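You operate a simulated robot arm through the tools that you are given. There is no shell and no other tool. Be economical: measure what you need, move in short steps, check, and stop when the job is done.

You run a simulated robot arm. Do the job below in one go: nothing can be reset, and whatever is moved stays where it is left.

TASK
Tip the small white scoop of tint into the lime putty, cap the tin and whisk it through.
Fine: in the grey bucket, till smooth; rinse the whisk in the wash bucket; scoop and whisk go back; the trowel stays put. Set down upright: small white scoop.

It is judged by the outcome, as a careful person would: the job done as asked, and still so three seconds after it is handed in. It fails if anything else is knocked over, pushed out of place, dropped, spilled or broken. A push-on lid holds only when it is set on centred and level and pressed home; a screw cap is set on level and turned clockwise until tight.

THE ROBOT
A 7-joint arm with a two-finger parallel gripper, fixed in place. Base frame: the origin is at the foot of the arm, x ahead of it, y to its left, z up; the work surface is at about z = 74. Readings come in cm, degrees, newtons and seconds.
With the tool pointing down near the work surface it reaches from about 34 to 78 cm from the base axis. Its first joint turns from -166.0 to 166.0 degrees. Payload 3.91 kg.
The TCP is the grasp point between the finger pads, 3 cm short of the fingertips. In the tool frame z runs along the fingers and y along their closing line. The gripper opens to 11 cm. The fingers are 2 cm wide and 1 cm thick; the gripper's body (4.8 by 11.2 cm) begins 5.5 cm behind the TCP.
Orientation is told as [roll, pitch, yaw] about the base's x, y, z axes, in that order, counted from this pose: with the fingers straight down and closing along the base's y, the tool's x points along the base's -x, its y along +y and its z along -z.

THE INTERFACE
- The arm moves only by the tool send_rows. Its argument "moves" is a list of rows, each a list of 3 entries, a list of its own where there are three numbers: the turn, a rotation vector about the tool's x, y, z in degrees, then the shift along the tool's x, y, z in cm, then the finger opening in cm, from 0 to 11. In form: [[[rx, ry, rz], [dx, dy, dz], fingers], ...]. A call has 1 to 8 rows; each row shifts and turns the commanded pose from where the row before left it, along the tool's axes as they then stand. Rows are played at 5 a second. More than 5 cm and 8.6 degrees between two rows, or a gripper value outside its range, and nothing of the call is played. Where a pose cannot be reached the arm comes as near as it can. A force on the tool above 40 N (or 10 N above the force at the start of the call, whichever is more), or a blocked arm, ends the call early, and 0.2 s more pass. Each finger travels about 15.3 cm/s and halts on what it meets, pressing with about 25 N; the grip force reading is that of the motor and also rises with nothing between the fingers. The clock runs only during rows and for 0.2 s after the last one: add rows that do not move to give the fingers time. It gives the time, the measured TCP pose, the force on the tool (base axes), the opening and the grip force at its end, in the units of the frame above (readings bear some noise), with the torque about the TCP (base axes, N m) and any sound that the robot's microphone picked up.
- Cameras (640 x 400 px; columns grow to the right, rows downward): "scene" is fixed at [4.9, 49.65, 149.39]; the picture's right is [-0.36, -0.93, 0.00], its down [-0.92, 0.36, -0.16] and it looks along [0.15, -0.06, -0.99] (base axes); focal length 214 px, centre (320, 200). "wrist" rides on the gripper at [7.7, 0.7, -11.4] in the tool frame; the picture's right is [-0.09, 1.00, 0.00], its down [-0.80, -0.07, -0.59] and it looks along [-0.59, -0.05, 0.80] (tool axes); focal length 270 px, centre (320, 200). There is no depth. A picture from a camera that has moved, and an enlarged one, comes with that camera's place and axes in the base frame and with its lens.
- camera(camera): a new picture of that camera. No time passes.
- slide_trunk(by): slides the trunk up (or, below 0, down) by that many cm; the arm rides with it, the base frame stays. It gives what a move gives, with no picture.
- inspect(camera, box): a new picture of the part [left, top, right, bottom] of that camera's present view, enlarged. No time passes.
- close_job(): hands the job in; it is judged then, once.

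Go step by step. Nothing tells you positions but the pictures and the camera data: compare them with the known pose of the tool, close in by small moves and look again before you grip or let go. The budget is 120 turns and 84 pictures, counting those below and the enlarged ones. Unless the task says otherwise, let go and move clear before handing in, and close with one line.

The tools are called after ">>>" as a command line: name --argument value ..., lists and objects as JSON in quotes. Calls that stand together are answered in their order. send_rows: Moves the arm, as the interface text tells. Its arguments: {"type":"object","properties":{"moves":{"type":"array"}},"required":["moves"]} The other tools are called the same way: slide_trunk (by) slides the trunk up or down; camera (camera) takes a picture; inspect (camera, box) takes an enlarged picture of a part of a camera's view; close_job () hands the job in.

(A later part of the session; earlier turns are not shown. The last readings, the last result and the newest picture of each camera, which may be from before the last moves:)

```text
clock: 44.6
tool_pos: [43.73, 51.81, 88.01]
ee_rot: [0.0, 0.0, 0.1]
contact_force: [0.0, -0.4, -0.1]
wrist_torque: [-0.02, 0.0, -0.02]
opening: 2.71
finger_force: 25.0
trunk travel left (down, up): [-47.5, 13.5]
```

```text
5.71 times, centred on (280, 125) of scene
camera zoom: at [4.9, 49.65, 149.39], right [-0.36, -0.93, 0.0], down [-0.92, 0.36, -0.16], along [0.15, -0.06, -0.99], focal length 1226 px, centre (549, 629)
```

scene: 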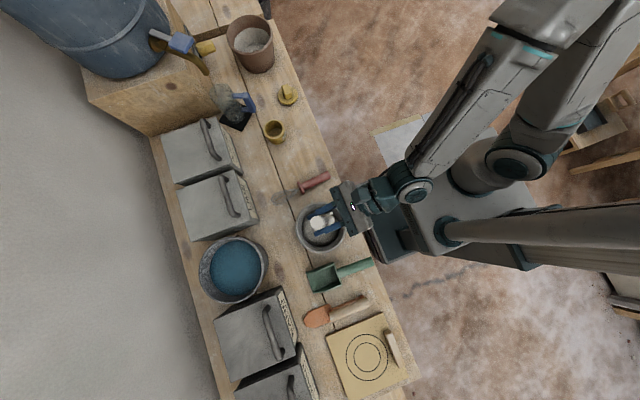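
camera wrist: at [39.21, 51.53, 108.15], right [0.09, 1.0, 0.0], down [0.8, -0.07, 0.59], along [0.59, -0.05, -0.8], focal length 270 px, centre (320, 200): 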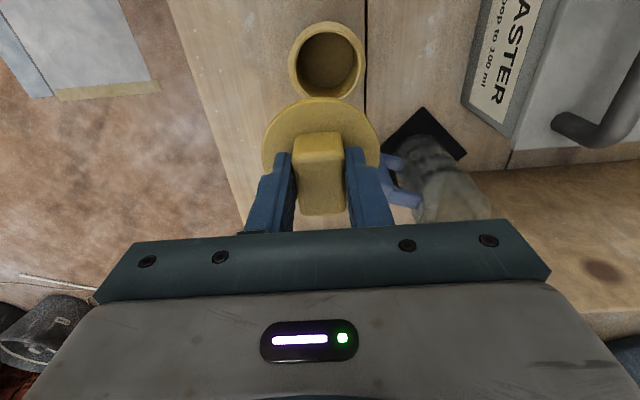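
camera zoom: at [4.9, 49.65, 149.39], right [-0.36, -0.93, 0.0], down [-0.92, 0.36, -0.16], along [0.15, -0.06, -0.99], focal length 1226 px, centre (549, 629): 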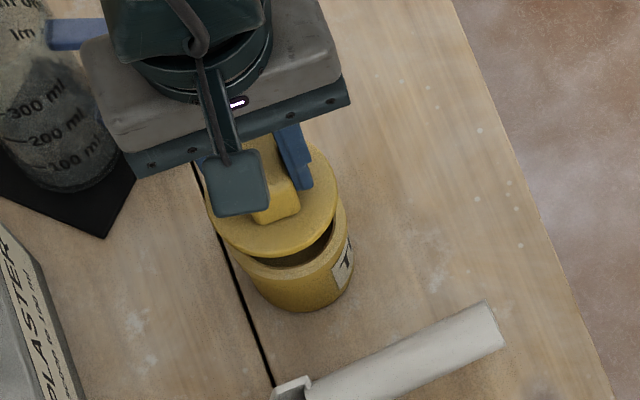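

>>> send_rows --moves '[[[0, 0, 0], [0, 0, 1], 1.5], [[0, 0, 0], [0, 0, 0.7], 1.5], [[0, 0, 0], [0, 0, 0.4], 1.5], [[0, 0, 0], [0, 0, 0.3], 1.5], [[0, 0, 0], [0, 0, 0], 1.5]]'

>>> inspect --camera "wrist" --box '[240, 60, 400, 220]'

>>> inspect --camera "scene" --box '[240, 90, 320, 160]'

```text
clock: 45.8
tool_pos: [43.68, 51.91, 85.66]
ee_rot: [0.0, -0.1, 0.1]
contact_force: [-0.8, 0.2, -0.9]
wrist_torque: [0.02, 0.01, 0.01]
opening: 2.65
finger_force: 24.6
trunk travel left (down, up): [-47.5, 13.5]
```

```text
2.50 times, centred on (320, 140) of wrist
camera zoom: at [36.03, 52.4, 97.25], right [0.09, 1.0, 0.0], down [0.8, -0.07, 0.59], along [0.59, -0.05, -0.8], focal length 676 px, centre (320, 350)
```

zoom: 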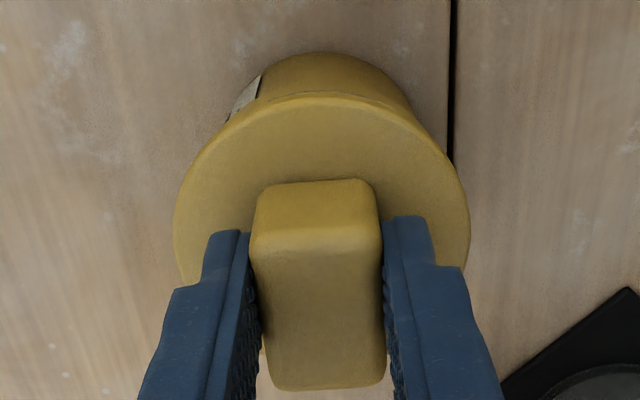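

```text
5.71 times, centred on (280, 125) of scene
camera zoom: at [4.9, 49.65, 149.39], right [-0.36, -0.93, 0.0], down [-0.92, 0.36, -0.16], along [0.15, -0.06, -0.99], focal length 1226 px, centre (549, 629)
```

zoom: 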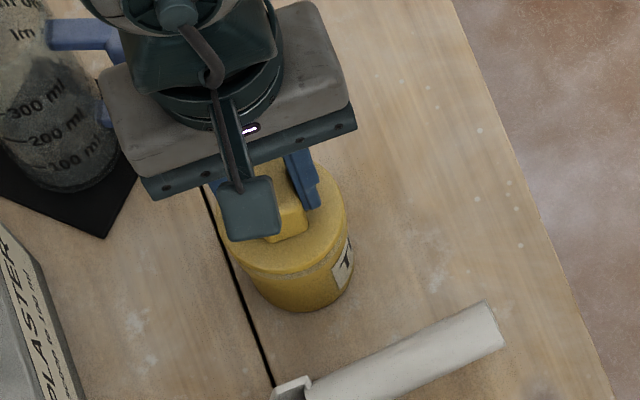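

>>> inspect --camera "wrist" --box '[275, 70, 365, 130]'

>>> inspect --camera "scene" --box '[262, 110, 294, 146]'

```text
6.67 times, centred on (320, 100) of wrist
camera zoom: at [36.03, 52.4, 97.25], right [0.09, 1.0, 0.0], down [0.8, -0.07, 0.59], along [0.59, -0.05, -0.8], focal length 1802 px, centre (320, 867)
```

zoom: 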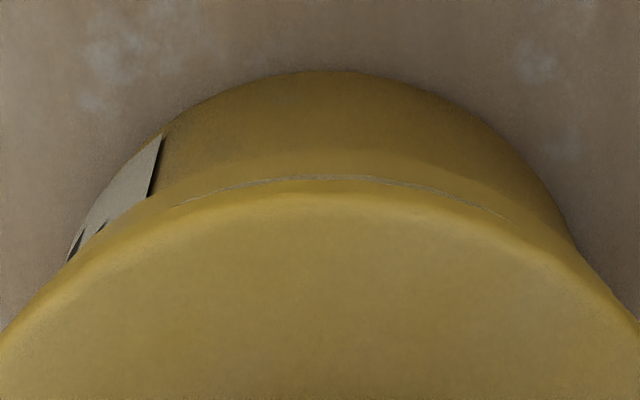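

```text
11.11 times, centred on (278, 128) of scene
camera zoom: at [4.9, 49.65, 149.39], right [-0.36, -0.93, 0.0], down [-0.92, 0.36, -0.16], along [0.15, -0.06, -0.99], focal length 2383 px, centre (787, 1000)
```

zoom: 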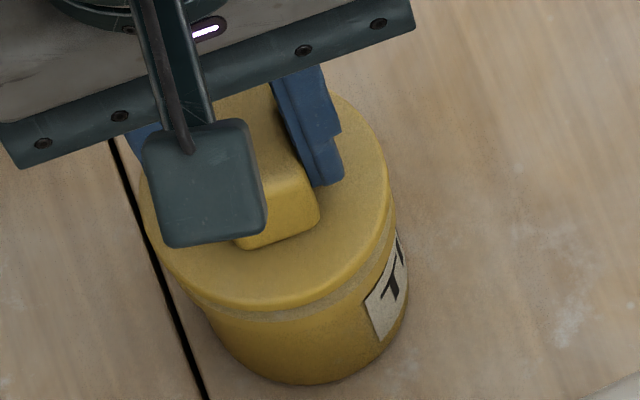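

Well centred. I'll lower and press with small steps, watching the force.

>>> send_rows --moves '[[[0, 0, 0], [0, 0.05, 0.3], 1.5], [[0, 0, 0], [0, 0, 0.2], 1.5], [[0, 0, 0], [0, 0, 0.2], 1.5], [[0, 0, 0], [0, 0, 0], 1.5]]'

```text
clock: 46.8
tool_pos: [43.7, 52.0, 85.02]
ee_rot: [-0.1, -0.1, 0.2]
contact_force: [0.2, -0.3, -1.2]
wrist_torque: [-0.03, -0.01, 0.02]
opening: 2.69
finger_force: 25.1
trunk travel left (down, up): [-47.5, 13.5]
```

>>> send_rows --moves '[[[0, 0, 0], [0, 0, 0.2], 1.5], [[0, 0, 0], [0, 0, 0.2], 1.5], [[0, 0, 0], [0, 0, 0], 1.5]]'

```text
clock: 47.6
tool_pos: [43.62, 51.9, 84.82]
ee_rot: [0.0, 0.0, 0.1]
contact_force: [2.1, -0.8, 8.3]
wrist_torque: [-0.02, 0.01, 0.01]
opening: 2.68
finger_force: 24.8
trunk travel left (down, up): [-47.5, 13.5]
```

>>> send_rows --moves '[[[0, 0, 0], [0, 0, 0.3], 1.5], [[0, 0, 0], [0, 0, 0.3], 1.5], [[0, 0, 0], [0, 0, 0], 1.5]]'

```text
clock: 48.4
tool_pos: [43.81, 51.82, 84.53]
ee_rot: [0.5, -0.3, -0.1]
contact_force: [-2.0, -7.3, 16.3]
wrist_torque: [-0.59, 0.5, 0.17]
opening: 2.68
finger_force: 24.7
trunk travel left (down, up): [-47.5, 13.5]
stopped in row 3: the force on the tool passed its limit at 42 N (the readings are from after the stop); the commanded pose is now the measured one
```

>>> inspect --camera "wrist" --box '[260, 60, 380, 140]'

>>> inspect --camera "scene" --box '[262, 110, 294, 146]'

```text
5.00 times, centred on (320, 100) of wrist
camera zoom: at [35.98, 52.38, 96.16], right [0.09, 1.0, 0.01], down [0.8, -0.07, 0.6], along [0.6, -0.05, -0.8], focal length 1351 px, centre (320, 700)
```

zoom: 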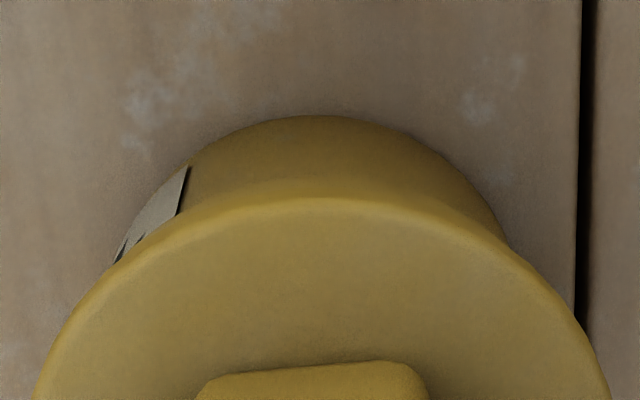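

```text
11.11 times, centred on (278, 128) of scene
camera zoom: at [4.9, 49.65, 149.39], right [-0.36, -0.93, 0.0], down [-0.92, 0.36, -0.16], along [0.15, -0.06, -0.99], focal length 2383 px, centre (787, 1000)
```

zoom: 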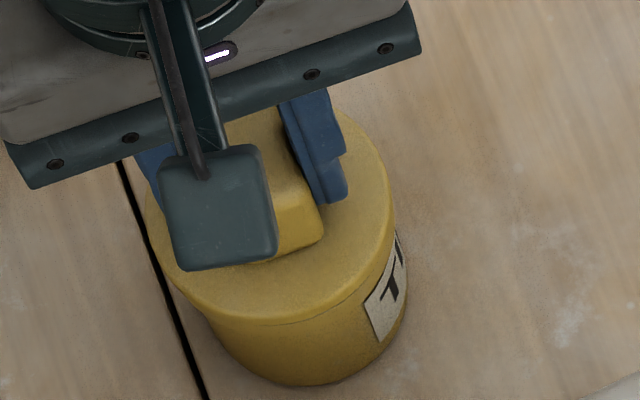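

>>> send_rows --moves '[[[0.5, 0.3, 0], [0, 0.05, 0], 1.5], [[0, 0, 0], [0, 0, 0.2], 1.5], [[0, 0, 0], [0, 0, 0.15], 1.5], [[0, 0, 0], [0, 0, 0.15], 1.5], [[0, 0, 0], [0, 0, 0], 1.5]]'

```text
clock: 49.2
tool_pos: [43.85, 52.03, 84.6]
ee_rot: [0.2, -0.2, 0.0]
contact_force: [-2.2, -6.4, 18.2]
wrist_torque: [-0.39, 0.47, 0.17]
opening: 2.72
finger_force: 24.4
trunk travel left (down, up): [-47.5, 13.5]
stopped in row 4: the force on the tool passed its limit at 42 N (the readings are from after the stop); the commanded pose is now the measured one
```

>>> send_rows --moves '[[[0, 0, 0], [0, 0, -0.2], 1.5], [[0, 0, 0], [0, 0, 0], 3], [[0, 0, 0], [0, 0, 0], 5.5], [[0, 0, 0], [0, 0, -3], 5.5], [[0, 0, 0], [0, 0, -4], 5.5], [[0, 0, 0], [3, 0, -3], 5.5], [[0, 0, 0], [0, 0, 0], 5.5]]'

>>> camera --camera "wrist"

>>> inspect --camera "scene" --box '[250, 100, 310, 155]'

```text
clock: 50.8
tool_pos: [40.9, 52.29, 94.52]
ee_rot: [0.1, -0.1, 0.0]
contact_force: [0.3, -0.7, -0.5]
wrist_torque: [-0.02, 0.0, -0.05]
opening: 5.49
finger_force: 0.1
trunk travel left (down, up): [-47.5, 13.5]
```

```text
38 pictures are left
camera wrist: at [33.14, 52.77, 106.09], right [0.09, 1.0, 0.0], down [0.8, -0.07, 0.6], along [0.59, -0.05, -0.8], focal length 270 px, centre (320, 200)
```

wrist: 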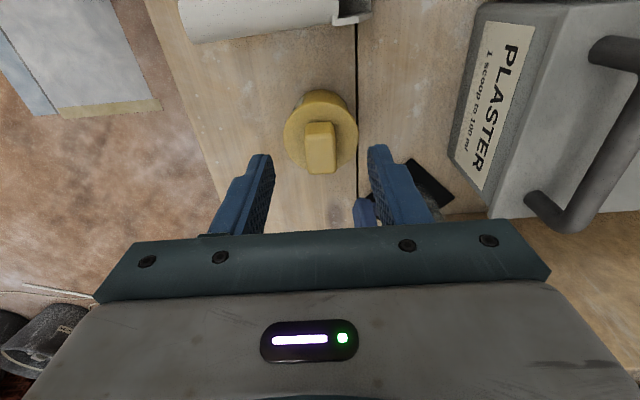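

```text
7.27 times, centred on (280, 128) of scene
camera zoom: at [4.9, 49.65, 149.39], right [-0.36, -0.93, 0.0], down [-0.92, 0.36, -0.16], along [0.15, -0.06, -0.99], focal length 1560 px, centre (611, 727)
```

zoom: 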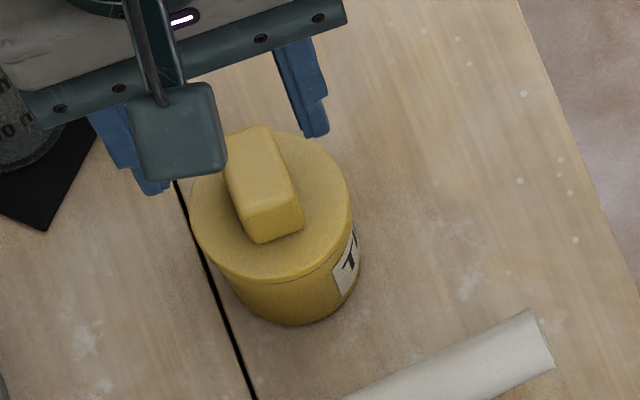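

Lid is seated flush. I'll add a confirming press with closed fingers on the knob's centre.

>>> send_rows --moves '[[[0, 0, 0], [-3.4, -0.3, 0], 0], [[0, 0, 0], [0, 0, 3], 0], [[0, 0, 0], [0, 0, 2], 0], [[0, 0, 0], [0, 0, 1], 0], [[0, 0, 0], [0, 0, 0.6], 0], [[0, 0, 0], [0, 0, 0.5], 0], [[0, 0, 0], [0, 0, 0.4], 0], [[0, 0, 0], [0, 0, 0.4], 0]]'

```text
clock: 52.6
tool_pos: [44.31, 51.81, 87.03]
ee_rot: [0.4, -0.3, 0.0]
contact_force: [1.0, 0.2, 27.0]
wrist_torque: [0.02, 0.17, 0.05]
opening: 0.0
finger_force: 24.8
trunk travel left (down, up): [-47.5, 13.5]
```

>>> send_rows --moves '[[[0, 0, 0], [0, 0, 0.3], 0], [[0, 0, 0], [0, 0, 0.3], 0], [[0, 0, 0], [0, 0, 0.2], 0], [[0, 0, 0], [0, 0, 0], 0]]'

```text
clock: 53.0
tool_pos: [44.35, 52.13, 87.08]
ee_rot: [0.5, -0.4, -0.1]
contact_force: [-2.3, -5.2, 17.9]
wrist_torque: [-0.18, 0.24, 0.06]
opening: 0.0
finger_force: 24.9
trunk travel left (down, up): [-47.5, 13.5]
stopped in row 2: the force on the tool passed its limit at 43 N (the readings are from after the stop); the commanded pose is now the measured one
```

Lid doesn't move any further: it is home. Now I'll lift, turn back to closing along x, and go to the whisk's handle.

>>> send_rows --moves '[[[0.5, 0.4, 0], [0, 0, -3], 6], [[0, 0, 0], [0, 0, -5], 6], [[0, 0, 0], [0, 0, -4], 6], [[0, 0, 0], [4.5, -1.7, 0], 6], [[0, 0, 0], [4.5, -1.7, 0], 6], [[0, 0, 0], [4.5, -1.7, 0], 6], [[0, 0, 0], [4.5, -1.7, 0], 6], [[0, 0, 0], [3.3, -1.3, 0], 6]]'

>>> send_rows --moves '[[[0, 0, -8.5], [0, 0, 0], 6], [[0, 0, -8.5], [0, 0, 0], 6], [[0, 0, -8.5], [0, 0, 0], 6], [[0, 0, -8.5], [0, 0, 0], 6], [[0, 0, -8.5], [0, 0, 0], 6], [[0, 0, -8.5], [0, 0, 0], 6], [[0, 0, -8.5], [0, 0, 0], 6], [[0, 0, -8.5], [0, 0, 0], 6]]'

>>> send_rows --moves '[[[0, 0, -8.5], [0, 0, 0], 6], [[0, 0, -8.5], [0, 0, 0], 6], [[0, 0, -5], [0, 0, 4], 6], [[0, 0, 0], [0, 0, 4], 6], [[0, 0, 0], [0, 0, 4], 6], [[0, 0, 0], [0, 0, 0], 6]]'

>>> camera --camera "wrist"

```text
clock: 54.8
tool_pos: [23.13, 43.91, 98.86]
ee_rot: [0.0, 0.0, -0.1]
contact_force: [0.1, 0.2, -0.4]
wrist_torque: [-0.03, -0.01, -0.02]
opening: 6.0
finger_force: 0.1
trunk travel left (down, up): [-47.5, 13.5]
```

```text
clock: 56.6
tool_pos: [23.27, 43.94, 98.74]
ee_rot: [0.0, 0.1, 68.1]
contact_force: [0.0, -0.2, 0.4]
wrist_torque: [0.03, -0.02, 0.01]
opening: 5.97
finger_force: 0.0
trunk travel left (down, up): [-47.5, 13.5]
```

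```text
clock: 58.0
tool_pos: [23.11, 43.95, 86.73]
ee_rot: [0.0, 0.0, 89.9]
contact_force: [-0.5, -0.2, 0.4]
wrist_torque: [0.01, -0.02, 0.01]
opening: 6.01
finger_force: 0.0
trunk travel left (down, up): [-47.5, 13.5]
```

```text
36 pictures are left
camera wrist: at [22.43, 36.13, 98.41], right [-1.0, 0.09, 0.0], down [0.07, 0.8, 0.59], along [0.05, 0.59, -0.8], focal length 270 px, centre (320, 200)
```

wrist: 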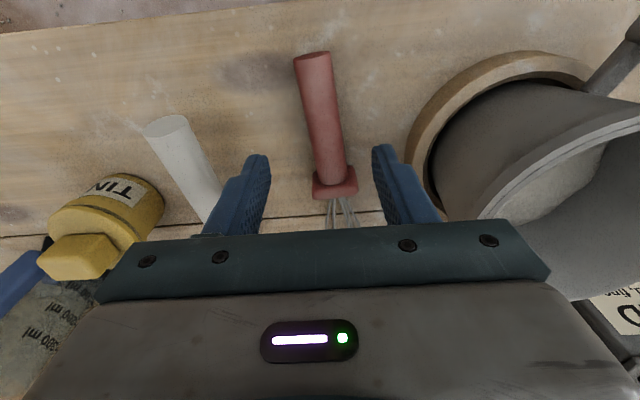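

>>> send_rows --moves '[[[0, 0, -4.5], [-0.55, 0.35, 3], 6], [[0, 0, 0], [0, 0, 3], 6], [[0, 0, 0], [0, 0, 2.5], 6], [[0, 0, 0], [0, 0, 0.6], 6], [[0, 0, 0], [0, 0, 0], 6]]'

>>> camera --camera "wrist"

```text
clock: 59.2
tool_pos: [22.73, 44.55, 77.7]
ee_rot: [0.2, 0.1, 94.4]
contact_force: [-0.5, 0.5, -0.2]
wrist_torque: [-0.04, 0.0, 0.01]
opening: 6.0
finger_force: 0.1
trunk travel left (down, up): [-47.5, 13.5]
```

```text
35 pictures are left
camera wrist: at [22.67, 36.69, 89.32], right [-1.0, 0.01, 0.0], down [0.01, 0.8, 0.59], along [0.0, 0.59, -0.8], focal length 270 px, centre (320, 200)
```

wrist: 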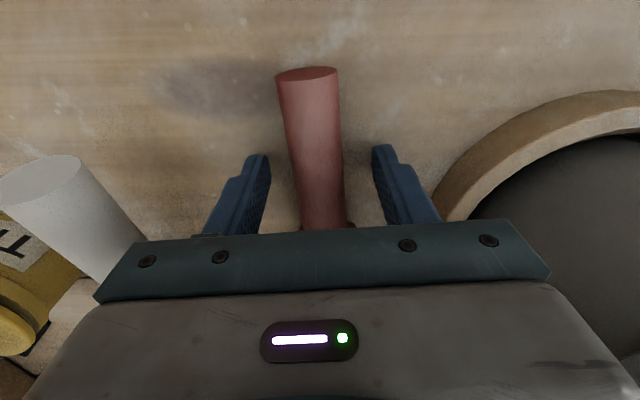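

>>> send_rows --moves '[[[0, 0, 0], [0, 0, 0], 1.5], [[0, 0, 0], [0, 0, 0], 1.5], [[0, 0, 0], [0, 0, 0], 1.5], [[0, 0, 0], [0, 0, -0.5], 1.5], [[0, 0, 0], [0, 0, -2], 1.5], [[0, 0, 0], [0, 0, -4], 1.5], [[0, 0, 0], [0, 0, -5], 1.5], [[0, 0, 0], [0, 0, -5], 1.5]]'

>>> inspect --camera "scene" --box '[230, 120, 390, 240]'

```text
clock: 61.0
tool_pos: [22.79, 44.35, 94.32]
ee_rot: [0.1, 0.2, 94.5]
contact_force: [0.5, -0.6, -1.3]
wrist_torque: [-0.06, 0.01, 0.0]
opening: 2.75
finger_force: 25.3
trunk travel left (down, up): [-47.5, 13.5]
```

```text
3.33 times, centred on (310, 180) of scene
camera zoom: at [4.9, 49.65, 149.39], right [-0.36, -0.93, 0.0], down [-0.92, 0.36, -0.16], along [0.15, -0.06, -0.99], focal length 715 px, centre (353, 267)
```

zoom: 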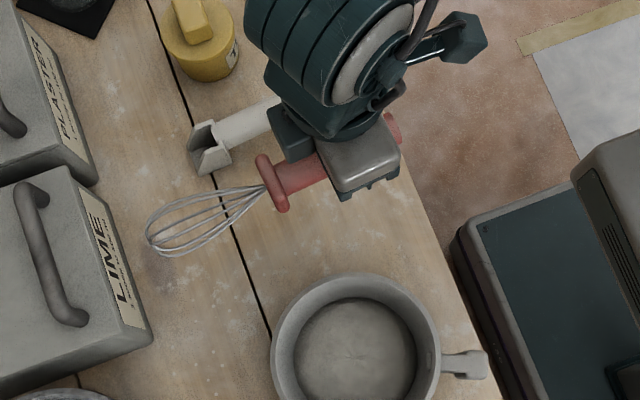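

Whisk is held. I'll carry it up over the pan side and turn it around so it can be pitched down with the hand pointing outward.

>>> send_rows --moves '[[[0, 0, 0], [-3.1, 2.35, -2.5], 1.5], [[0, 0, 0], [-3.1, 2.35, -2.5], 1.5], [[0, 0, 0], [-3.1, 2.35, -2.5], 1.5], [[0, 0, 0], [-3.1, 2.35, -2.5], 1.5], [[0, 0, 0], [-3.1, 2.35, -2.5], 1.5], [[0, 0, 0], [-3.1, 2.35, -2.5], 1.5]]'

>>> send_rows --moves '[[[0, 0, 8.4], [0, 0, 0], 1.5], [[0, 0, 8.4], [0, 0, 0], 1.5], [[0, 0, 8.4], [0, 0, 0], 1.5], [[0, 0, 8.4], [0, 0, 0], 1.5], [[0, 0, 8.4], [0, 0, 0], 1.5], [[0, 0, 8.4], [0, 0, 0], 1.5], [[0, 0, 8.4], [0, 0, 0], 1.5], [[0, 0, 8.4], [0, 0, 0], 1.5]]'

>>> send_rows --moves '[[[0, 0, 8.4], [0, 0, 0], 1.5], [[0, 0, 8.4], [0, 0, 0], 1.5], [[0, 0, 8.4], [0, 0, 0], 1.5], [[0, 0, 8.4], [0, 0, 0], 1.5], [[0, 0, 8.4], [0, 0, 0], 1.5], [[0, 0, 8.4], [0, 0, 0], 1.5], [[0, 0, 8.4], [0, 0, 0], 1.5], [[0, 0, 8.4], [0, 0, 0], 1.5]]'

>>> send_rows --moves '[[[0, 0, 8.4], [0, 0, 0], 1.5], [[0, 0, 8.4], [0, 0, 0], 1.5], [[0, 0, 8.4], [0, 0, 0], 1.5], [[0, 0, 8.4], [0, 0, 0], 1.5], [[0, 0, 8.4], [0, 0, 0], 1.5], [[0, 0, 8.1], [0, 0, 0], 1.5], [[0, 0, 0], [0, 0, 0], 1.5]]'

>>> camera --camera "wrist"

```text
clock: 62.4
tool_pos: [7.04, 62.0, 109.26]
ee_rot: [0.0, 0.1, 94.5]
contact_force: [0.2, 0.5, -1.1]
wrist_torque: [-0.07, -0.03, -0.03]
opening: 2.76
finger_force: 24.7
trunk travel left (down, up): [-47.5, 13.5]
```

```text
clock: 64.2
tool_pos: [7.29, 61.86, 109.15]
ee_rot: [-0.1, 0.1, 27.1]
contact_force: [-1.0, -0.5, 0.0]
wrist_torque: [-0.02, 0.04, -0.02]
opening: 2.76
finger_force: 25.5
trunk travel left (down, up): [-47.5, 13.5]
```

```text
clock: 66.0
tool_pos: [7.34, 61.93, 109.22]
ee_rot: [-0.1, 0.1, -40.1]
contact_force: [-0.1, 0.1, -0.6]
wrist_torque: [0.06, 0.01, -0.03]
opening: 2.75
finger_force: 24.4
trunk travel left (down, up): [-47.5, 13.5]
```

```text
clock: 67.6
tool_pos: [7.31, 61.99, 109.22]
ee_rot: [0.0, -0.1, -90.2]
contact_force: [0.0, -0.8, -1.3]
wrist_torque: [0.06, 0.03, 0.02]
opening: 2.76
finger_force: 25.2
trunk travel left (down, up): [-47.5, 13.5]
```

```text
33 pictures are left
camera wrist: at [7.98, 69.58, 120.8], right [1.0, -0.09, 0.0], down [-0.07, -0.8, 0.6], along [-0.06, -0.59, -0.8], focal length 270 px, centre (320, 200)
```

wrist: 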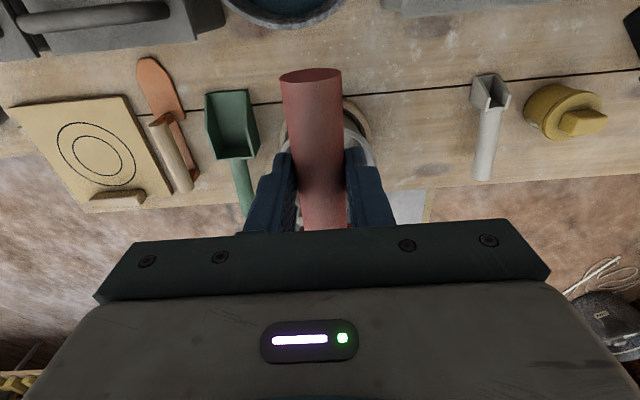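

>>> send_rows --moves '[[[0, 7.8, 0], [-1.1, 0, 0.67], 1.5], [[0, 7.8, 0], [-1.18, 0, 0.51], 1.5], [[0, 7.8, 0], [-1.24, 0, 0.35], 1.5], [[0, 7.8, 0], [-1.28, 0, 0.18], 1.5], [[0, 7.8, 0], [-1.29, 0, 0], 1.5], [[0, 7.8, 0], [-1.28, 0, -0.17], 1.5], [[0, 7.8, 0], [-1.24, 0, -0.34], 1.5], [[0, 7.8, 0], [-1.19, 0, -0.51], 1.5]]'

>>> send_rows --moves '[[[0, 7.8, 0], [-1.1, 0, -0.66], 1.5], [[0, 0, 0], [0, 0, 0], 1.5]]'

>>> inspect --camera "scene" --box '[270, 170, 390, 270]'

```text
clock: 69.4
tool_pos: [7.91, 53.71, 104.17]
ee_rot: [1.5, 57.8, -89.9]
contact_force: [0.1, 0.2, -1.7]
wrist_torque: [-0.02, 0.0, 0.01]
opening: 2.76
finger_force: 24.8
out of reach, approached as far as the arm can: row 7
trunk travel left (down, up): [-47.5, 13.5]
```

```text
clock: 70.0
tool_pos: [7.82, 52.52, 103.82]
ee_rot: [2.0, 65.8, -89.3]
contact_force: [0.9, 0.0, 0.0]
wrist_torque: [0.02, 0.05, 0.0]
opening: 2.77
finger_force: 24.8
trunk travel left (down, up): [-47.5, 13.5]
```

```text
4.00 times, centred on (330, 220) of scene
camera zoom: at [4.9, 49.65, 149.39], right [-0.36, -0.93, 0.0], down [-0.92, 0.36, -0.16], along [0.15, -0.06, -0.99], focal length 858 px, centre (280, 120)
```

zoom: 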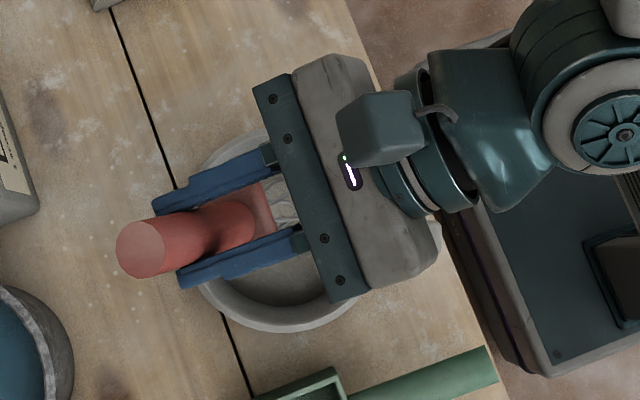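

>>> send_rows --moves '[[[0, 0, 0], [-2.35, -0.2, 0.86], 1.5], [[0, 0, 0], [-2.35, -0.2, 0.86], 1.5], [[0, 0, 0], [0, 0, 0], 1.5]]'

>>> inspect --camera "scene" --box '[270, 170, 390, 270]'

```text
clock: 70.8
tool_pos: [7.51, 52.2, 98.65]
ee_rot: [2.0, 65.7, -89.3]
contact_force: [0.5, -0.5, -1.0]
wrist_torque: [0.0, -0.02, -0.02]
opening: 2.73
finger_force: 24.8
trunk travel left (down, up): [-47.5, 13.5]
```

```text
4.00 times, centred on (330, 220) of scene
camera zoom: at [4.9, 49.65, 149.39], right [-0.36, -0.93, 0.0], down [-0.92, 0.36, -0.16], along [0.15, -0.06, -0.99], focal length 858 px, centre (280, 120)
```

zoom: 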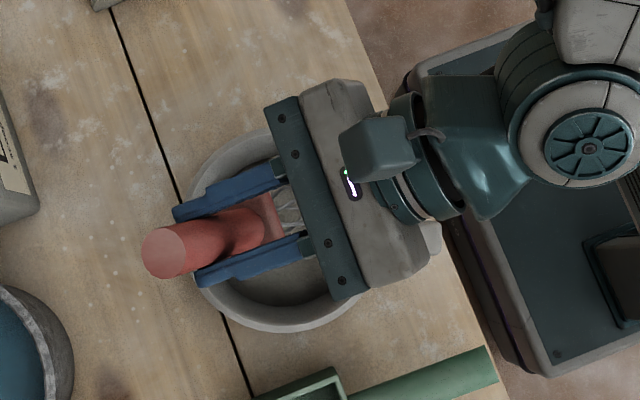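

>>> send_rows --moves '[[[0, 0, 0], [-1.33, 0, 0.88], 1.5], [[0, 0, 0], [-1.33, 0, 0.88], 1.5], [[0, 0, 0], [-1.33, 0, 0.88], 1.5], [[0, 0, 0], [-0.9, 0, 0.6], 1.5], [[0, 0, 0], [0, 0, 0], 1.5]]'

>>> inspect --camera "scene" --box '[270, 170, 390, 270]'

```text
clock: 72.0
tool_pos: [7.57, 53.29, 92.92]
ee_rot: [2.0, 65.6, -89.2]
contact_force: [-0.7, -0.9, -0.7]
wrist_torque: [-0.02, 0.03, 0.01]
opening: 2.74
finger_force: 24.7
trunk travel left (down, up): [-47.5, 13.5]
```

```text
4.00 times, centred on (330, 220) of scene
camera zoom: at [4.9, 49.65, 149.39], right [-0.36, -0.93, 0.0], down [-0.92, 0.36, -0.16], along [0.15, -0.06, -0.99], focal length 858 px, centre (280, 120)
```

zoom: 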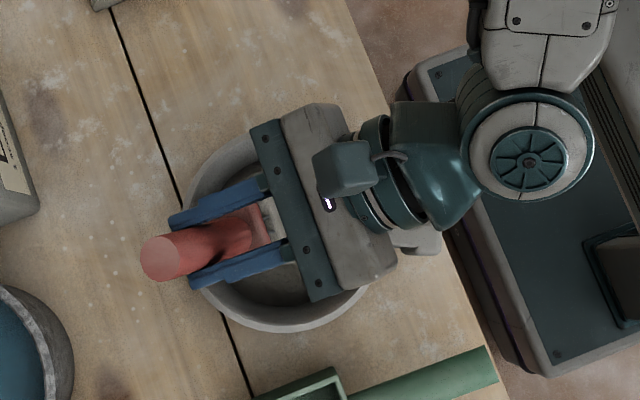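

>>> send_rows --moves '[[[0, 0, 0], [-0.46, 0, 0.2], 1.5], [[0, 0, 0], [-0.46, 0, 0.2], 1.5], [[0, 0, 0], [-0.28, 0, 0.12], 1.5], [[0, 0, 0], [0, 0, 0], 1.5]]'

>>> camera --camera "wrist"

```text
clock: 73.0
tool_pos: [7.53, 53.12, 91.57]
ee_rot: [2.0, 65.7, -89.3]
contact_force: [-1.2, 0.0, -1.2]
wrist_torque: [0.05, 0.02, -0.01]
opening: 2.75
finger_force: 25.2
trunk travel left (down, up): [-47.5, 13.5]
```

```text
29 pictures are left
camera wrist: at [7.87, 45.77, 103.48], right [1.0, -0.06, -0.07], down [-0.08, -0.87, -0.49], along [-0.03, 0.49, -0.87], focal length 270 px, centre (320, 200)
```

wrist: 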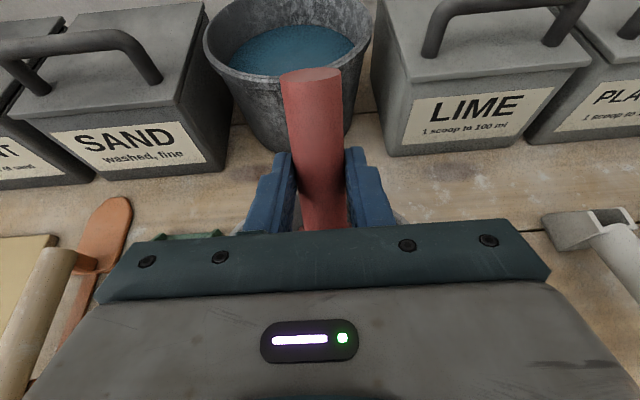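

>>> send_rows --moves '[[[0, 0, 0], [-0.37, 0, 0.16], 1.5], [[0, 0, 0], [-0.37, 0, 0.16], 1.5], [[0, 0, 0], [0, 0, 0], 1.5]]'

```text
clock: 73.8
tool_pos: [7.62, 53.26, 91.0]
ee_rot: [2.2, 65.9, -89.1]
contact_force: [-0.6, 6.4, 17.5]
wrist_torque: [0.22, -0.05, 0.01]
opening: 2.83
finger_force: 25.0
trunk travel left (down, up): [-47.5, 13.5]
```

Floor contact found; I'll raise about 0.4 cm off it and whisk in circles of 2.4 cm radius.

>>> send_rows --moves '[[[0, 0, 0], [0.3, 0, -0.8], 1.5], [[0, 0, 0], [0, 1.2, 0], 1.5], [[0, 0, 0], [0, 1.0, 0], 1.5], [[0, 0, 0], [0, 0, 0], 1.5]]'

>>> send_rows --moves '[[[0, 0, 0], [0.7, -0.7, 1.55], 1.5], [[0, 0, 0], [0.29, -1.7, 0.64], 1.5], [[0, 0, 0], [-0.29, -1.7, -0.64], 1.5], [[0, 0, 0], [-0.7, -0.7, -1.55], 1.5], [[0, 0, 0], [-0.7, 0.7, -1.55], 1.5], [[0, 0, 0], [-0.29, 1.7, -0.64], 1.5], [[0, 0, 0], [0.29, 1.7, 0.64], 1.5], [[0, 0, 0], [0.7, 0.7, 1.55], 1.5]]'

>>> inspect --camera "scene" --box '[270, 170, 390, 270]'

```text
clock: 74.8
tool_pos: [9.77, 52.43, 91.29]
ee_rot: [2.0, 65.7, -89.2]
contact_force: [-1.9, -0.4, -0.1]
wrist_torque: [0.0, 0.04, -0.03]
opening: 2.77
finger_force: 25.1
trunk travel left (down, up): [-47.5, 13.5]
```

```text
clock: 76.6
tool_pos: [9.76, 52.55, 91.39]
ee_rot: [2.0, 65.7, -89.4]
contact_force: [-0.5, -1.1, -2.6]
wrist_torque: [0.01, 0.06, 0.05]
opening: 2.78
finger_force: 25.4
trunk travel left (down, up): [-47.5, 13.5]
```

```text
4.00 times, centred on (330, 220) of scene
camera zoom: at [4.9, 49.65, 149.39], right [-0.36, -0.93, 0.0], down [-0.92, 0.36, -0.16], along [0.15, -0.06, -0.99], focal length 858 px, centre (280, 120)
```

zoom: 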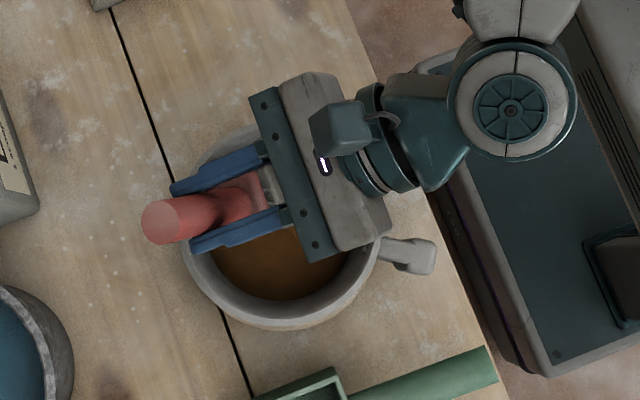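

The putty has turned tint-brown, so it's mixing, but the pan's handle seems to have turned a few degrees. I'll use a smaller circle, slightly raised, and go the other way round.

>>> send_rows --moves '[[[0, 0, 0], [0.27, -0.7, -0.12], 1.5], [[0, 0, 0], [-0.44, -0.44, -0.97], 1.5], [[0, 0, 0], [-0.18, -1.06, -0.4], 1.5], [[0, 0, 0], [0.18, -1.06, 0.4], 1.5], [[0, 0, 0], [0.44, -0.44, 0.97], 1.5], [[0, 0, 0], [0.44, 0.44, 0.97], 1.5], [[0, 0, 0], [0.18, 1.06, 0.4], 1.5], [[0, 0, 0], [-0.18, 1.06, -0.4], 1.5]]'

>>> inspect --camera "scene" --box '[270, 170, 390, 270]'

```text
clock: 78.4
tool_pos: [8.71, 53.55, 91.65]
ee_rot: [2.1, 65.6, -89.2]
contact_force: [-0.3, -2.1, -0.4]
wrist_torque: [-0.07, 0.0, -0.02]
opening: 2.78
finger_force: 25.8
trunk travel left (down, up): [-47.5, 13.5]
```

```text
4.00 times, centred on (330, 220) of scene
camera zoom: at [4.9, 49.65, 149.39], right [-0.36, -0.93, 0.0], down [-0.92, 0.36, -0.16], along [0.15, -0.06, -0.99], focal length 858 px, centre (280, 120)
```

zoom: 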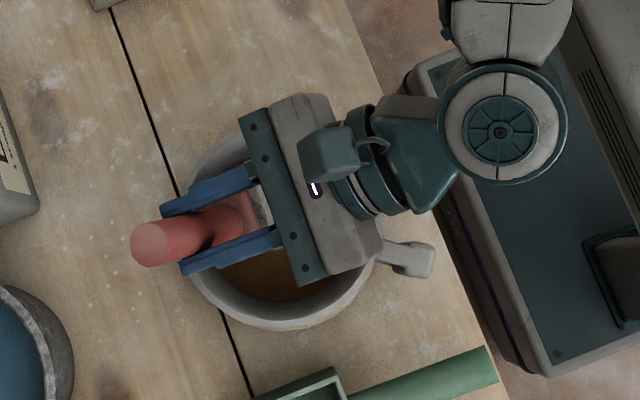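

I suspect the whisk's collar came close to the far rim, so I'll shift toward the robot and whisk with side-to-side strokes only.

>>> send_rows --moves '[[[0, 0, 0], [-0.62, 0, -1.37], 1.5], [[0, 0, 0], [0, -1.6, 0], 1.5], [[0, 0, 0], [-0.1, -1.6, -0.2], 1.5], [[0, 0, 0], [0.2, 1.6, 0.45], 1.5], [[0, 0, 0], [0.1, 1.6, 0.2], 1.5], [[0, 0, 0], [-0.2, -1.6, -0.45], 1.5], [[0, 0, 0], [0, -1.6, 0], 1.5], [[0, 0, 0], [0.2, 1.6, 0.45], 1.5]]'

>>> send_rows --moves '[[[0, 0, 0], [0, 1.6, 0], 1.5], [[0, 0, 0], [-0.2, -1.6, -0.45], 1.5], [[0, 0, 0], [0, -1.6, 0], 1.5], [[0, 0, 0], [0.2, 1.6, 0.45], 1.5], [[0, 0, 0], [0, 1.6, 0], 1.5], [[0, 0, 0], [-0.2, -1.6, -0.45], 1.5], [[0, 0, 0], [0, -1.6, 0], 1.5], [[0, 0, 0], [0.2, 1.6, 0.45], 1.5]]'

>>> inspect --camera "scene" --box '[270, 170, 390, 270]'

```text
clock: 80.2
tool_pos: [6.97, 52.53, 91.64]
ee_rot: [2.0, 65.7, -89.3]
contact_force: [-0.2, -0.2, -1.7]
wrist_torque: [0.0, -0.01, 0.03]
opening: 2.76
finger_force: 24.9
trunk travel left (down, up): [-47.5, 13.5]
```

```text
clock: 82.0
tool_pos: [7.04, 52.62, 91.58]
ee_rot: [2.0, 65.7, -89.2]
contact_force: [-0.2, -0.3, -2.1]
wrist_torque: [-0.01, 0.02, 0.0]
opening: 2.79
finger_force: 24.8
trunk travel left (down, up): [-47.5, 13.5]
```

```text
4.00 times, centred on (330, 220) of scene
camera zoom: at [4.9, 49.65, 149.39], right [-0.36, -0.93, 0.0], down [-0.92, 0.36, -0.16], along [0.15, -0.06, -0.99], focal length 858 px, centre (280, 120)
```

zoom: 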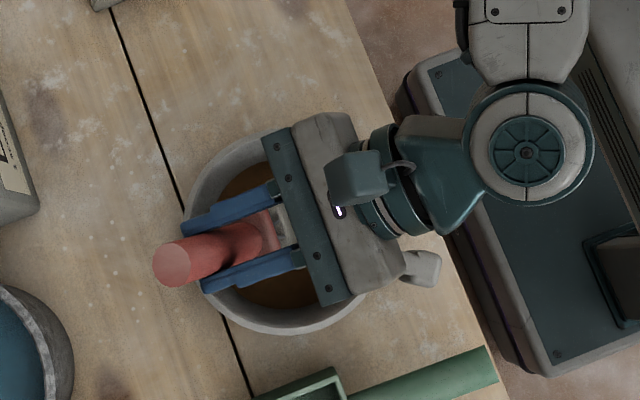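

>>> send_rows --moves '[[[0, 0, 0], [0.91, 0, -0.41], 1.5], [[0, 0, 0], [2.28, 0, -1.03], 1.5], [[0, 0, 0], [2.73, 0, -1.23], 1.5], [[0, 0, 0], [2.73, 0, -1.23], 1.5], [[0, 0, 0], [2.73, 0, -1.23], 1.5], [[0, 0, 0], [0, 0, 0], 1.5], [[0, 0, 0], [0, 0, 0], 1.5]]'

>>> inspect --camera "scene" --box '[270, 170, 390, 270]'

```text
clock: 83.6
tool_pos: [6.9, 52.59, 104.21]
ee_rot: [2.0, 65.6, -89.3]
contact_force: [0.3, -0.1, -1.6]
wrist_torque: [0.02, 0.01, 0.01]
opening: 2.77
finger_force: 24.8
trunk travel left (down, up): [-47.5, 13.5]
```

```text
4.00 times, centred on (330, 220) of scene
camera zoom: at [4.9, 49.65, 149.39], right [-0.36, -0.93, 0.0], down [-0.92, 0.36, -0.16], along [0.15, -0.06, -0.99], focal length 858 px, centre (280, 120)
```

zoom: 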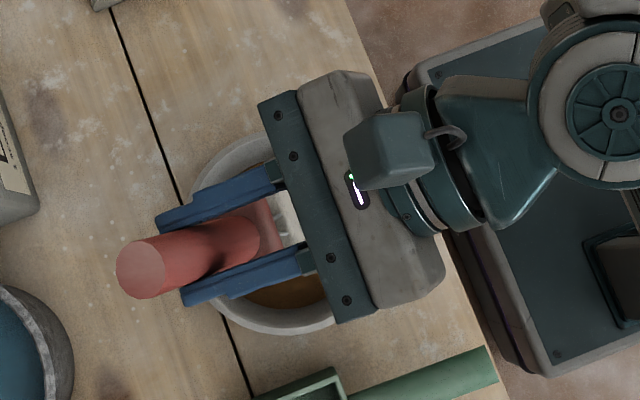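

>>> send_rows --moves '[[[0, 0, 0], [0, 4.7, 0], 1.5], [[0, 0, 0], [0, 4.7, 0], 1.5], [[0, 0, 0], [0, 4.7, 0], 1.5], [[0, 0, 0], [0, 0, 0], 1.5]]'

>>> inspect --camera "scene" --box '[250, 150, 390, 270]'

```text
clock: 84.6
tool_pos: [20.96, 52.47, 104.55]
ee_rot: [2.1, 65.8, -89.2]
contact_force: [0.0, 0.5, -0.7]
wrist_torque: [0.03, -0.01, 0.0]
opening: 2.75
finger_force: 24.7
trunk travel left (down, up): [-47.5, 13.5]
```

```text
3.33 times, centred on (320, 210) of scene
camera zoom: at [4.9, 49.65, 149.39], right [-0.36, -0.93, 0.0], down [-0.92, 0.36, -0.16], along [0.15, -0.06, -0.99], focal length 715 px, centre (320, 167)
```

zoom: 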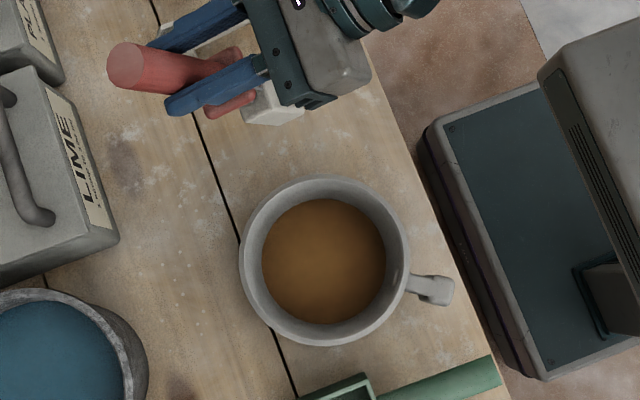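

>>> inspect --camera "scene" --box '[298, 205, 346, 253]'

```text
8.33 times, centred on (322, 229) of scene
camera zoom: at [4.9, 49.65, 149.39], right [-0.36, -0.93, 0.0], down [-0.92, 0.36, -0.16], along [0.15, -0.06, -0.99], focal length 1787 px, centre (303, -42)
```

zoom: 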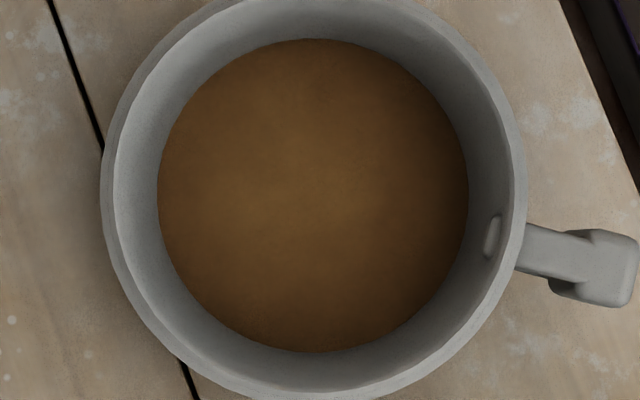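

The putty looks an even tint-brown. I'll give it one more gentle small-radius whisk for good measure, then go to the wash bucket.

>>> send_rows --moves '[[[0, 0, 0], [0, -4.7, 0], 1.5], [[0, 0, 0], [0, -4.7, 0], 1.5], [[0, 0, 0], [-0.12, -4.6, -0.27], 1.5], [[0, 0, 0], [-2.73, 0, 1.23], 1.5], [[0, 0, 0], [-2.73, 0, 1.23], 1.5], [[0, 0, 0], [-2.73, 0, 1.23], 1.5], [[0, 0, 0], [-2.73, 0, 1.23], 1.5], [[0, 0, 0], [-0.6, 0, 0.27], 1.5]]'

>>> send_rows --moves '[[[0, 0, 0], [0, 1.2, 0], 1.5], [[0, 0, 0], [-0.49, -1.2, -1.09], 1.5], [[0, 0, 0], [0.49, -1.2, 1.09], 1.5], [[0, 0, 0], [0.3, 1.2, 0.6], 1.5], [[0, 0, 0], [-0.3, 1.2, -0.6], 1.5], [[0, 0, 0], [-0.49, -1.2, -1.09], 1.5], [[0, 0, 0], [0.49, -1.2, 1.09], 1.5], [[0, 0, 0], [0, 1.2, 0], 1.5]]'

>>> send_rows --moves '[[[0, 0, 0], [0, -1.2, 0], 1.5], [[0, 0, 0], [-0.49, 1.2, -1.09], 1.5], [[0, 0, 0], [0.49, 1.2, 1.09], 1.5], [[0, 0, 0], [0.3, -1.2, 0.6], 1.5], [[0, 0, 0], [-0.3, -1.2, -0.6], 1.5], [[0, 0, 0], [-0.49, 1.2, -1.09], 1.5], [[0, 0, 0], [0.49, 1.2, 1.09], 1.5], [[0, 0, 0], [0, -1.2, 0], 1.5]]'

>>> send_rows --moves '[[[0, 0, 0], [0.91, 0, -0.41], 1.5], [[0, 0, 0], [2.28, 0, -1.03], 1.5], [[0, 0, 0], [2.73, 0, -1.23], 1.5], [[0, 0, 0], [2.73, 0, -1.23], 1.5], [[0, 0, 0], [2.73, 0, -1.23], 1.5], [[0, 0, 0], [2.73, 0, -1.23], 1.5], [[0, 0, 0], [0, 0, 0], 1.5], [[0, 0, 0], [0, 0, 0], 1.5]]'

>>> camera --camera "scene"

>>> camera --camera "wrist"

```text
clock: 86.4
tool_pos: [6.95, 52.36, 91.53]
ee_rot: [2.1, 65.7, -89.2]
contact_force: [0.5, 0.0, -0.6]
wrist_torque: [0.01, -0.01, 0.01]
opening: 2.76
finger_force: 25.2
trunk travel left (down, up): [-47.5, 13.5]
```

```text
clock: 88.2
tool_pos: [7.03, 52.5, 91.4]
ee_rot: [2.0, 65.6, -89.3]
contact_force: [0.0, 1.5, -1.6]
wrist_torque: [-0.04, 0.02, 0.01]
opening: 2.74
finger_force: 24.9
trunk travel left (down, up): [-47.5, 13.5]
```

```text
clock: 90.0
tool_pos: [7.19, 52.44, 91.51]
ee_rot: [2.1, 65.7, -89.3]
contact_force: [0.1, 0.0, -1.3]
wrist_torque: [-0.02, 0.02, 0.0]
opening: 2.76
finger_force: 25.0
trunk travel left (down, up): [-47.5, 13.5]
```

```text
clock: 91.8
tool_pos: [6.88, 52.28, 107.11]
ee_rot: [1.9, 65.7, -89.3]
contact_force: [0.7, -0.1, -1.0]
wrist_torque: [0.0, 0.0, 0.02]
opening: 2.75
finger_force: 24.9
trunk travel left (down, up): [-47.5, 13.5]
```

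```text
22 pictures are left
```

scene: 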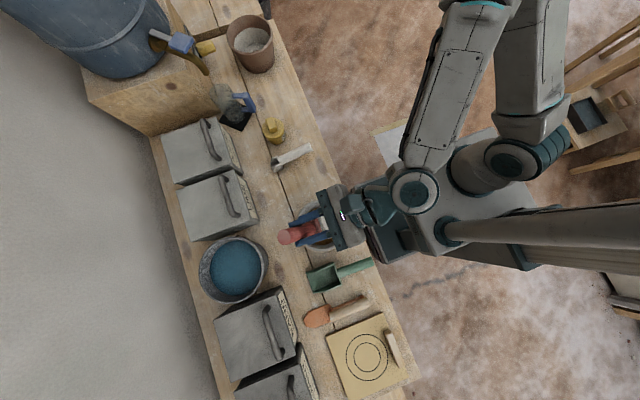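

```text
21 pictures are left
camera wrist: at [7.15, 44.94, 118.88], right [1.0, -0.06, -0.07], down [-0.08, -0.87, -0.49], along [-0.03, 0.49, -0.87], focal length 270 px, centre (320, 200)
```

wrist: 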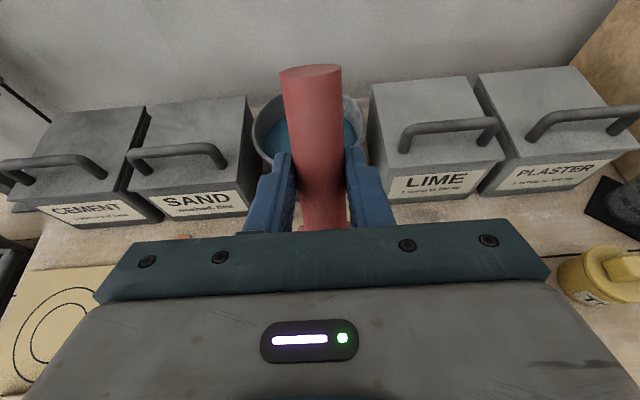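

The wash bucket's water is at about (5.2,75.2), level z≈85. I'll carry the whisk over it at height.

>>> send_rows --moves '[[[0, 0, 0], [1.62, -0.24, 3.6], 1.5], [[0, 0, 0], [1.62, -0.24, 3.6], 1.5], [[0, 0, 0], [1.62, -0.24, 3.6], 1.5], [[0, 0, 0], [1.62, -0.24, 3.6], 1.5], [[0, 0, 0], [1.62, -0.24, 3.6], 1.5], [[0, 0, 0], [1.62, -0.24, 3.6], 1.5], [[0, 0, 0], [1.62, -0.24, 3.6], 1.5], [[0, 0, 0], [0, 0, 0], 1.5]]'

>>> camera --camera "scene"

```text
clock: 93.6
tool_pos: [5.69, 80.02, 106.89]
ee_rot: [2.1, 65.5, -89.2]
contact_force: [0.3, 0.2, -1.1]
wrist_torque: [0.0, 0.01, 0.01]
opening: 2.75
finger_force: 24.3
trunk travel left (down, up): [-47.5, 13.5]
```

```text
20 pictures are left
```

scene: 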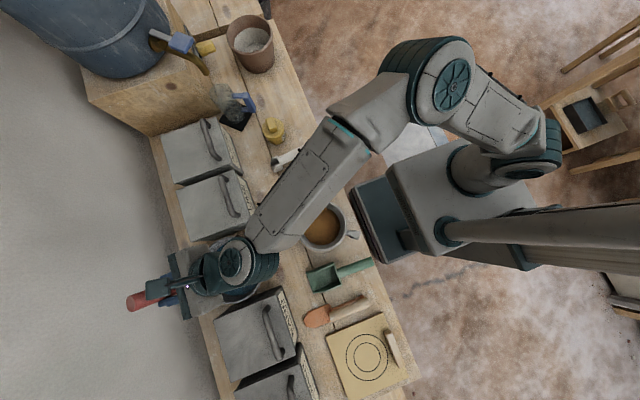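

>>> send_rows --moves '[[[0, 0, 0], [-2.2, 0, 1.0], 1.5], [[0, 0, 0], [-2.2, 0, 1.0], 1.5], [[0, 0, 0], [-2.2, 0, 1.0], 1.5], [[0, 0, 0], [-2.2, 0, 1.0], 1.5], [[0, 0, 0], [0, 0, 0], 1.5]]'

>>> inspect --camera "scene" --box '[110, 210, 310, 330]'

```text
clock: 94.8
tool_pos: [5.89, 80.08, 97.14]
ee_rot: [1.9, 65.6, -89.2]
contact_force: [0.4, 0.5, -0.9]
wrist_torque: [0.04, 0.01, -0.03]
opening: 2.74
finger_force: 25.2
trunk travel left (down, up): [-47.5, 13.5]
```

```text
3.20 times, centred on (210, 270) of scene
camera zoom: at [4.9, 49.65, 149.39], right [-0.36, -0.93, 0.0], down [-0.92, 0.36, -0.16], along [0.15, -0.06, -0.99], focal length 686 px, centre (672, -24)
```

zoom: 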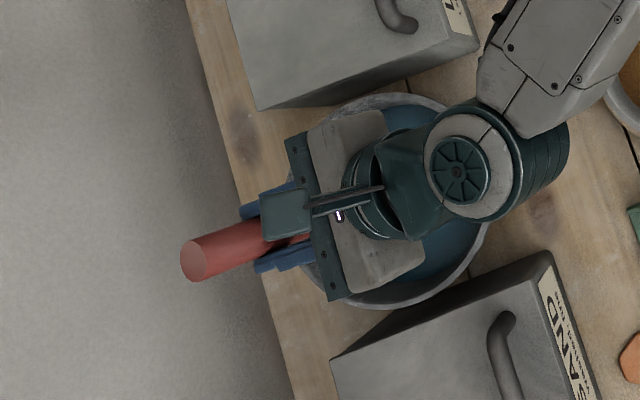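

>>> send_rows --moves '[[[0, 0, 0], [-1.37, 0, 0.62], 1.5], [[0, 0, 0], [0, 2.0, 0], 1.5], [[0, 0, 0], [0.82, -2, 1.82], 1.5], [[0, 0, 0], [-0.82, -2, -1.82], 1.5], [[0, 0, 0], [-0.82, 2, -1.82], 1.5], [[0, 0, 0], [0.82, 2, 1.82], 1.5], [[0, 0, 0], [0, -2, 0], 1.5], [[0, 0, 0], [0, -2, 0], 1.5]]'

>>> send_rows --moves '[[[0, 0, 0], [0, 2.0, 0], 1.5], [[0, 0, 0], [0, 2, 0], 1.5], [[0, 0, 0], [0.82, -2, 1.82], 1.5], [[0, 0, 0], [-0.82, -2, -1.82], 1.5], [[0, 0, 0], [-0.82, 2, -1.82], 1.5], [[0, 0, 0], [0.82, 2, 1.82], 1.5], [[0, 0, 0], [0, -2, 0], 1.5], [[0, 0, 0], [0, 0, 0], 1.5]]'

>>> send_rows --moves '[[[0, 0, 0], [0.91, 0, -0.41], 1.5], [[0, 0, 0], [2.28, 0, -1.03], 1.5], [[0, 0, 0], [2.28, 0, -1.03], 1.5], [[0, 0, 0], [2.28, 0, -1.03], 1.5], [[0, 0, 0], [3, 0, -1.35], 1.5], [[0, 0, 0], [0, 0, 0], 1.5], [[0, 0, 0], [0, 0, 0], 1.5], [[0, 0, 0], [0, 0, 0], 1.5]]'

>>> camera --camera "scene"

```text
clock: 96.6
tool_pos: [3.78, 80.02, 95.72]
ee_rot: [2.1, 65.7, -89.2]
contact_force: [-0.5, -0.9, -0.3]
wrist_torque: [0.04, 0.0, 0.01]
opening: 2.76
finger_force: 25.0
trunk travel left (down, up): [-47.5, 13.5]
```

```text
clock: 98.4
tool_pos: [5.97, 79.91, 95.79]
ee_rot: [2.1, 65.7, -89.3]
contact_force: [-0.7, -0.2, 0.4]
wrist_torque: [-0.01, 0.0, 0.01]
opening: 2.77
finger_force: 24.9
trunk travel left (down, up): [-47.5, 13.5]
```

```text
clock: 100.2
tool_pos: [5.69, 80.05, 107.61]
ee_rot: [2.1, 65.8, -89.2]
contact_force: [0.1, -0.1, -1.1]
wrist_torque: [-0.02, -0.01, -0.01]
opening: 2.78
finger_force: 25.0
trunk travel left (down, up): [-47.5, 13.5]
```

```text
18 pictures are left
```

scene: 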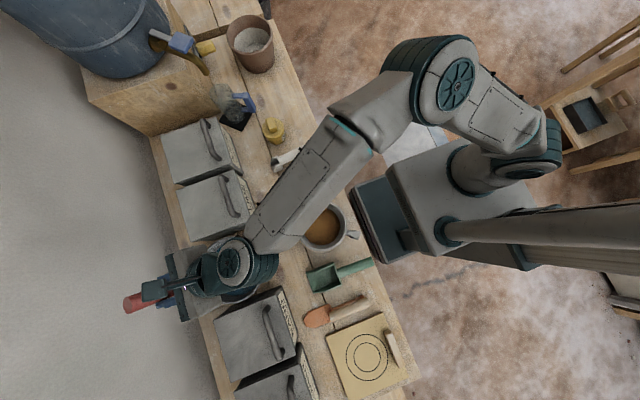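

>>> send_rows --moves '[[[0, 0, 0], [-0.5, 0.3, -3.8], 1.5], [[0, 0, 0], [-0.5, 0.3, -3.8], 1.5], [[0, 0, 0], [-1.48, 0.3, -3.28], 1.5], [[0, 0, 0], [-1.48, 0.3, -3.28], 1.5], [[0, 0, 0], [-1.48, 0, -3.28], 1.5], [[0, 0, 0], [0, 0, 0], 1.5]]'

>>> send_rows --moves '[[[0, -8.2, 0], [0, 0, 0], 1.5], [[0, -8.2, 0], [0, 0, 0], 1.5], [[0, -8.2, 0], [0, 0, 0], 1.5], [[0, -8.2, 0], [0, 0, 0], 1.5], [[0, -8.2, 0], [0, 0, 0], 1.5], [[0, -8.2, 0], [0, 0, 0], 1.5], [[0, -8.2, 0], [0, 0, 0], 1.5], [[0, -8.2, 0], [0, 0, 0], 1.5]]'

```text
clock: 101.6
tool_pos: [6.53, 61.99, 109.85]
ee_rot: [2.1, 65.7, -89.2]
contact_force: [0.0, -0.4, -0.5]
wrist_torque: [0.02, 0.0, 0.0]
opening: 2.73
finger_force: 25.4
trunk travel left (down, up): [-47.5, 13.5]
```

```text
clock: 103.4
tool_pos: [6.47, 61.88, 109.66]
ee_rot: [0.8, -0.1, -91.1]
contact_force: [-0.2, -0.3, -1.1]
wrist_torque: [0.05, -0.01, 0.02]
opening: 2.76
finger_force: 24.8
trunk travel left (down, up): [-47.5, 13.5]
```

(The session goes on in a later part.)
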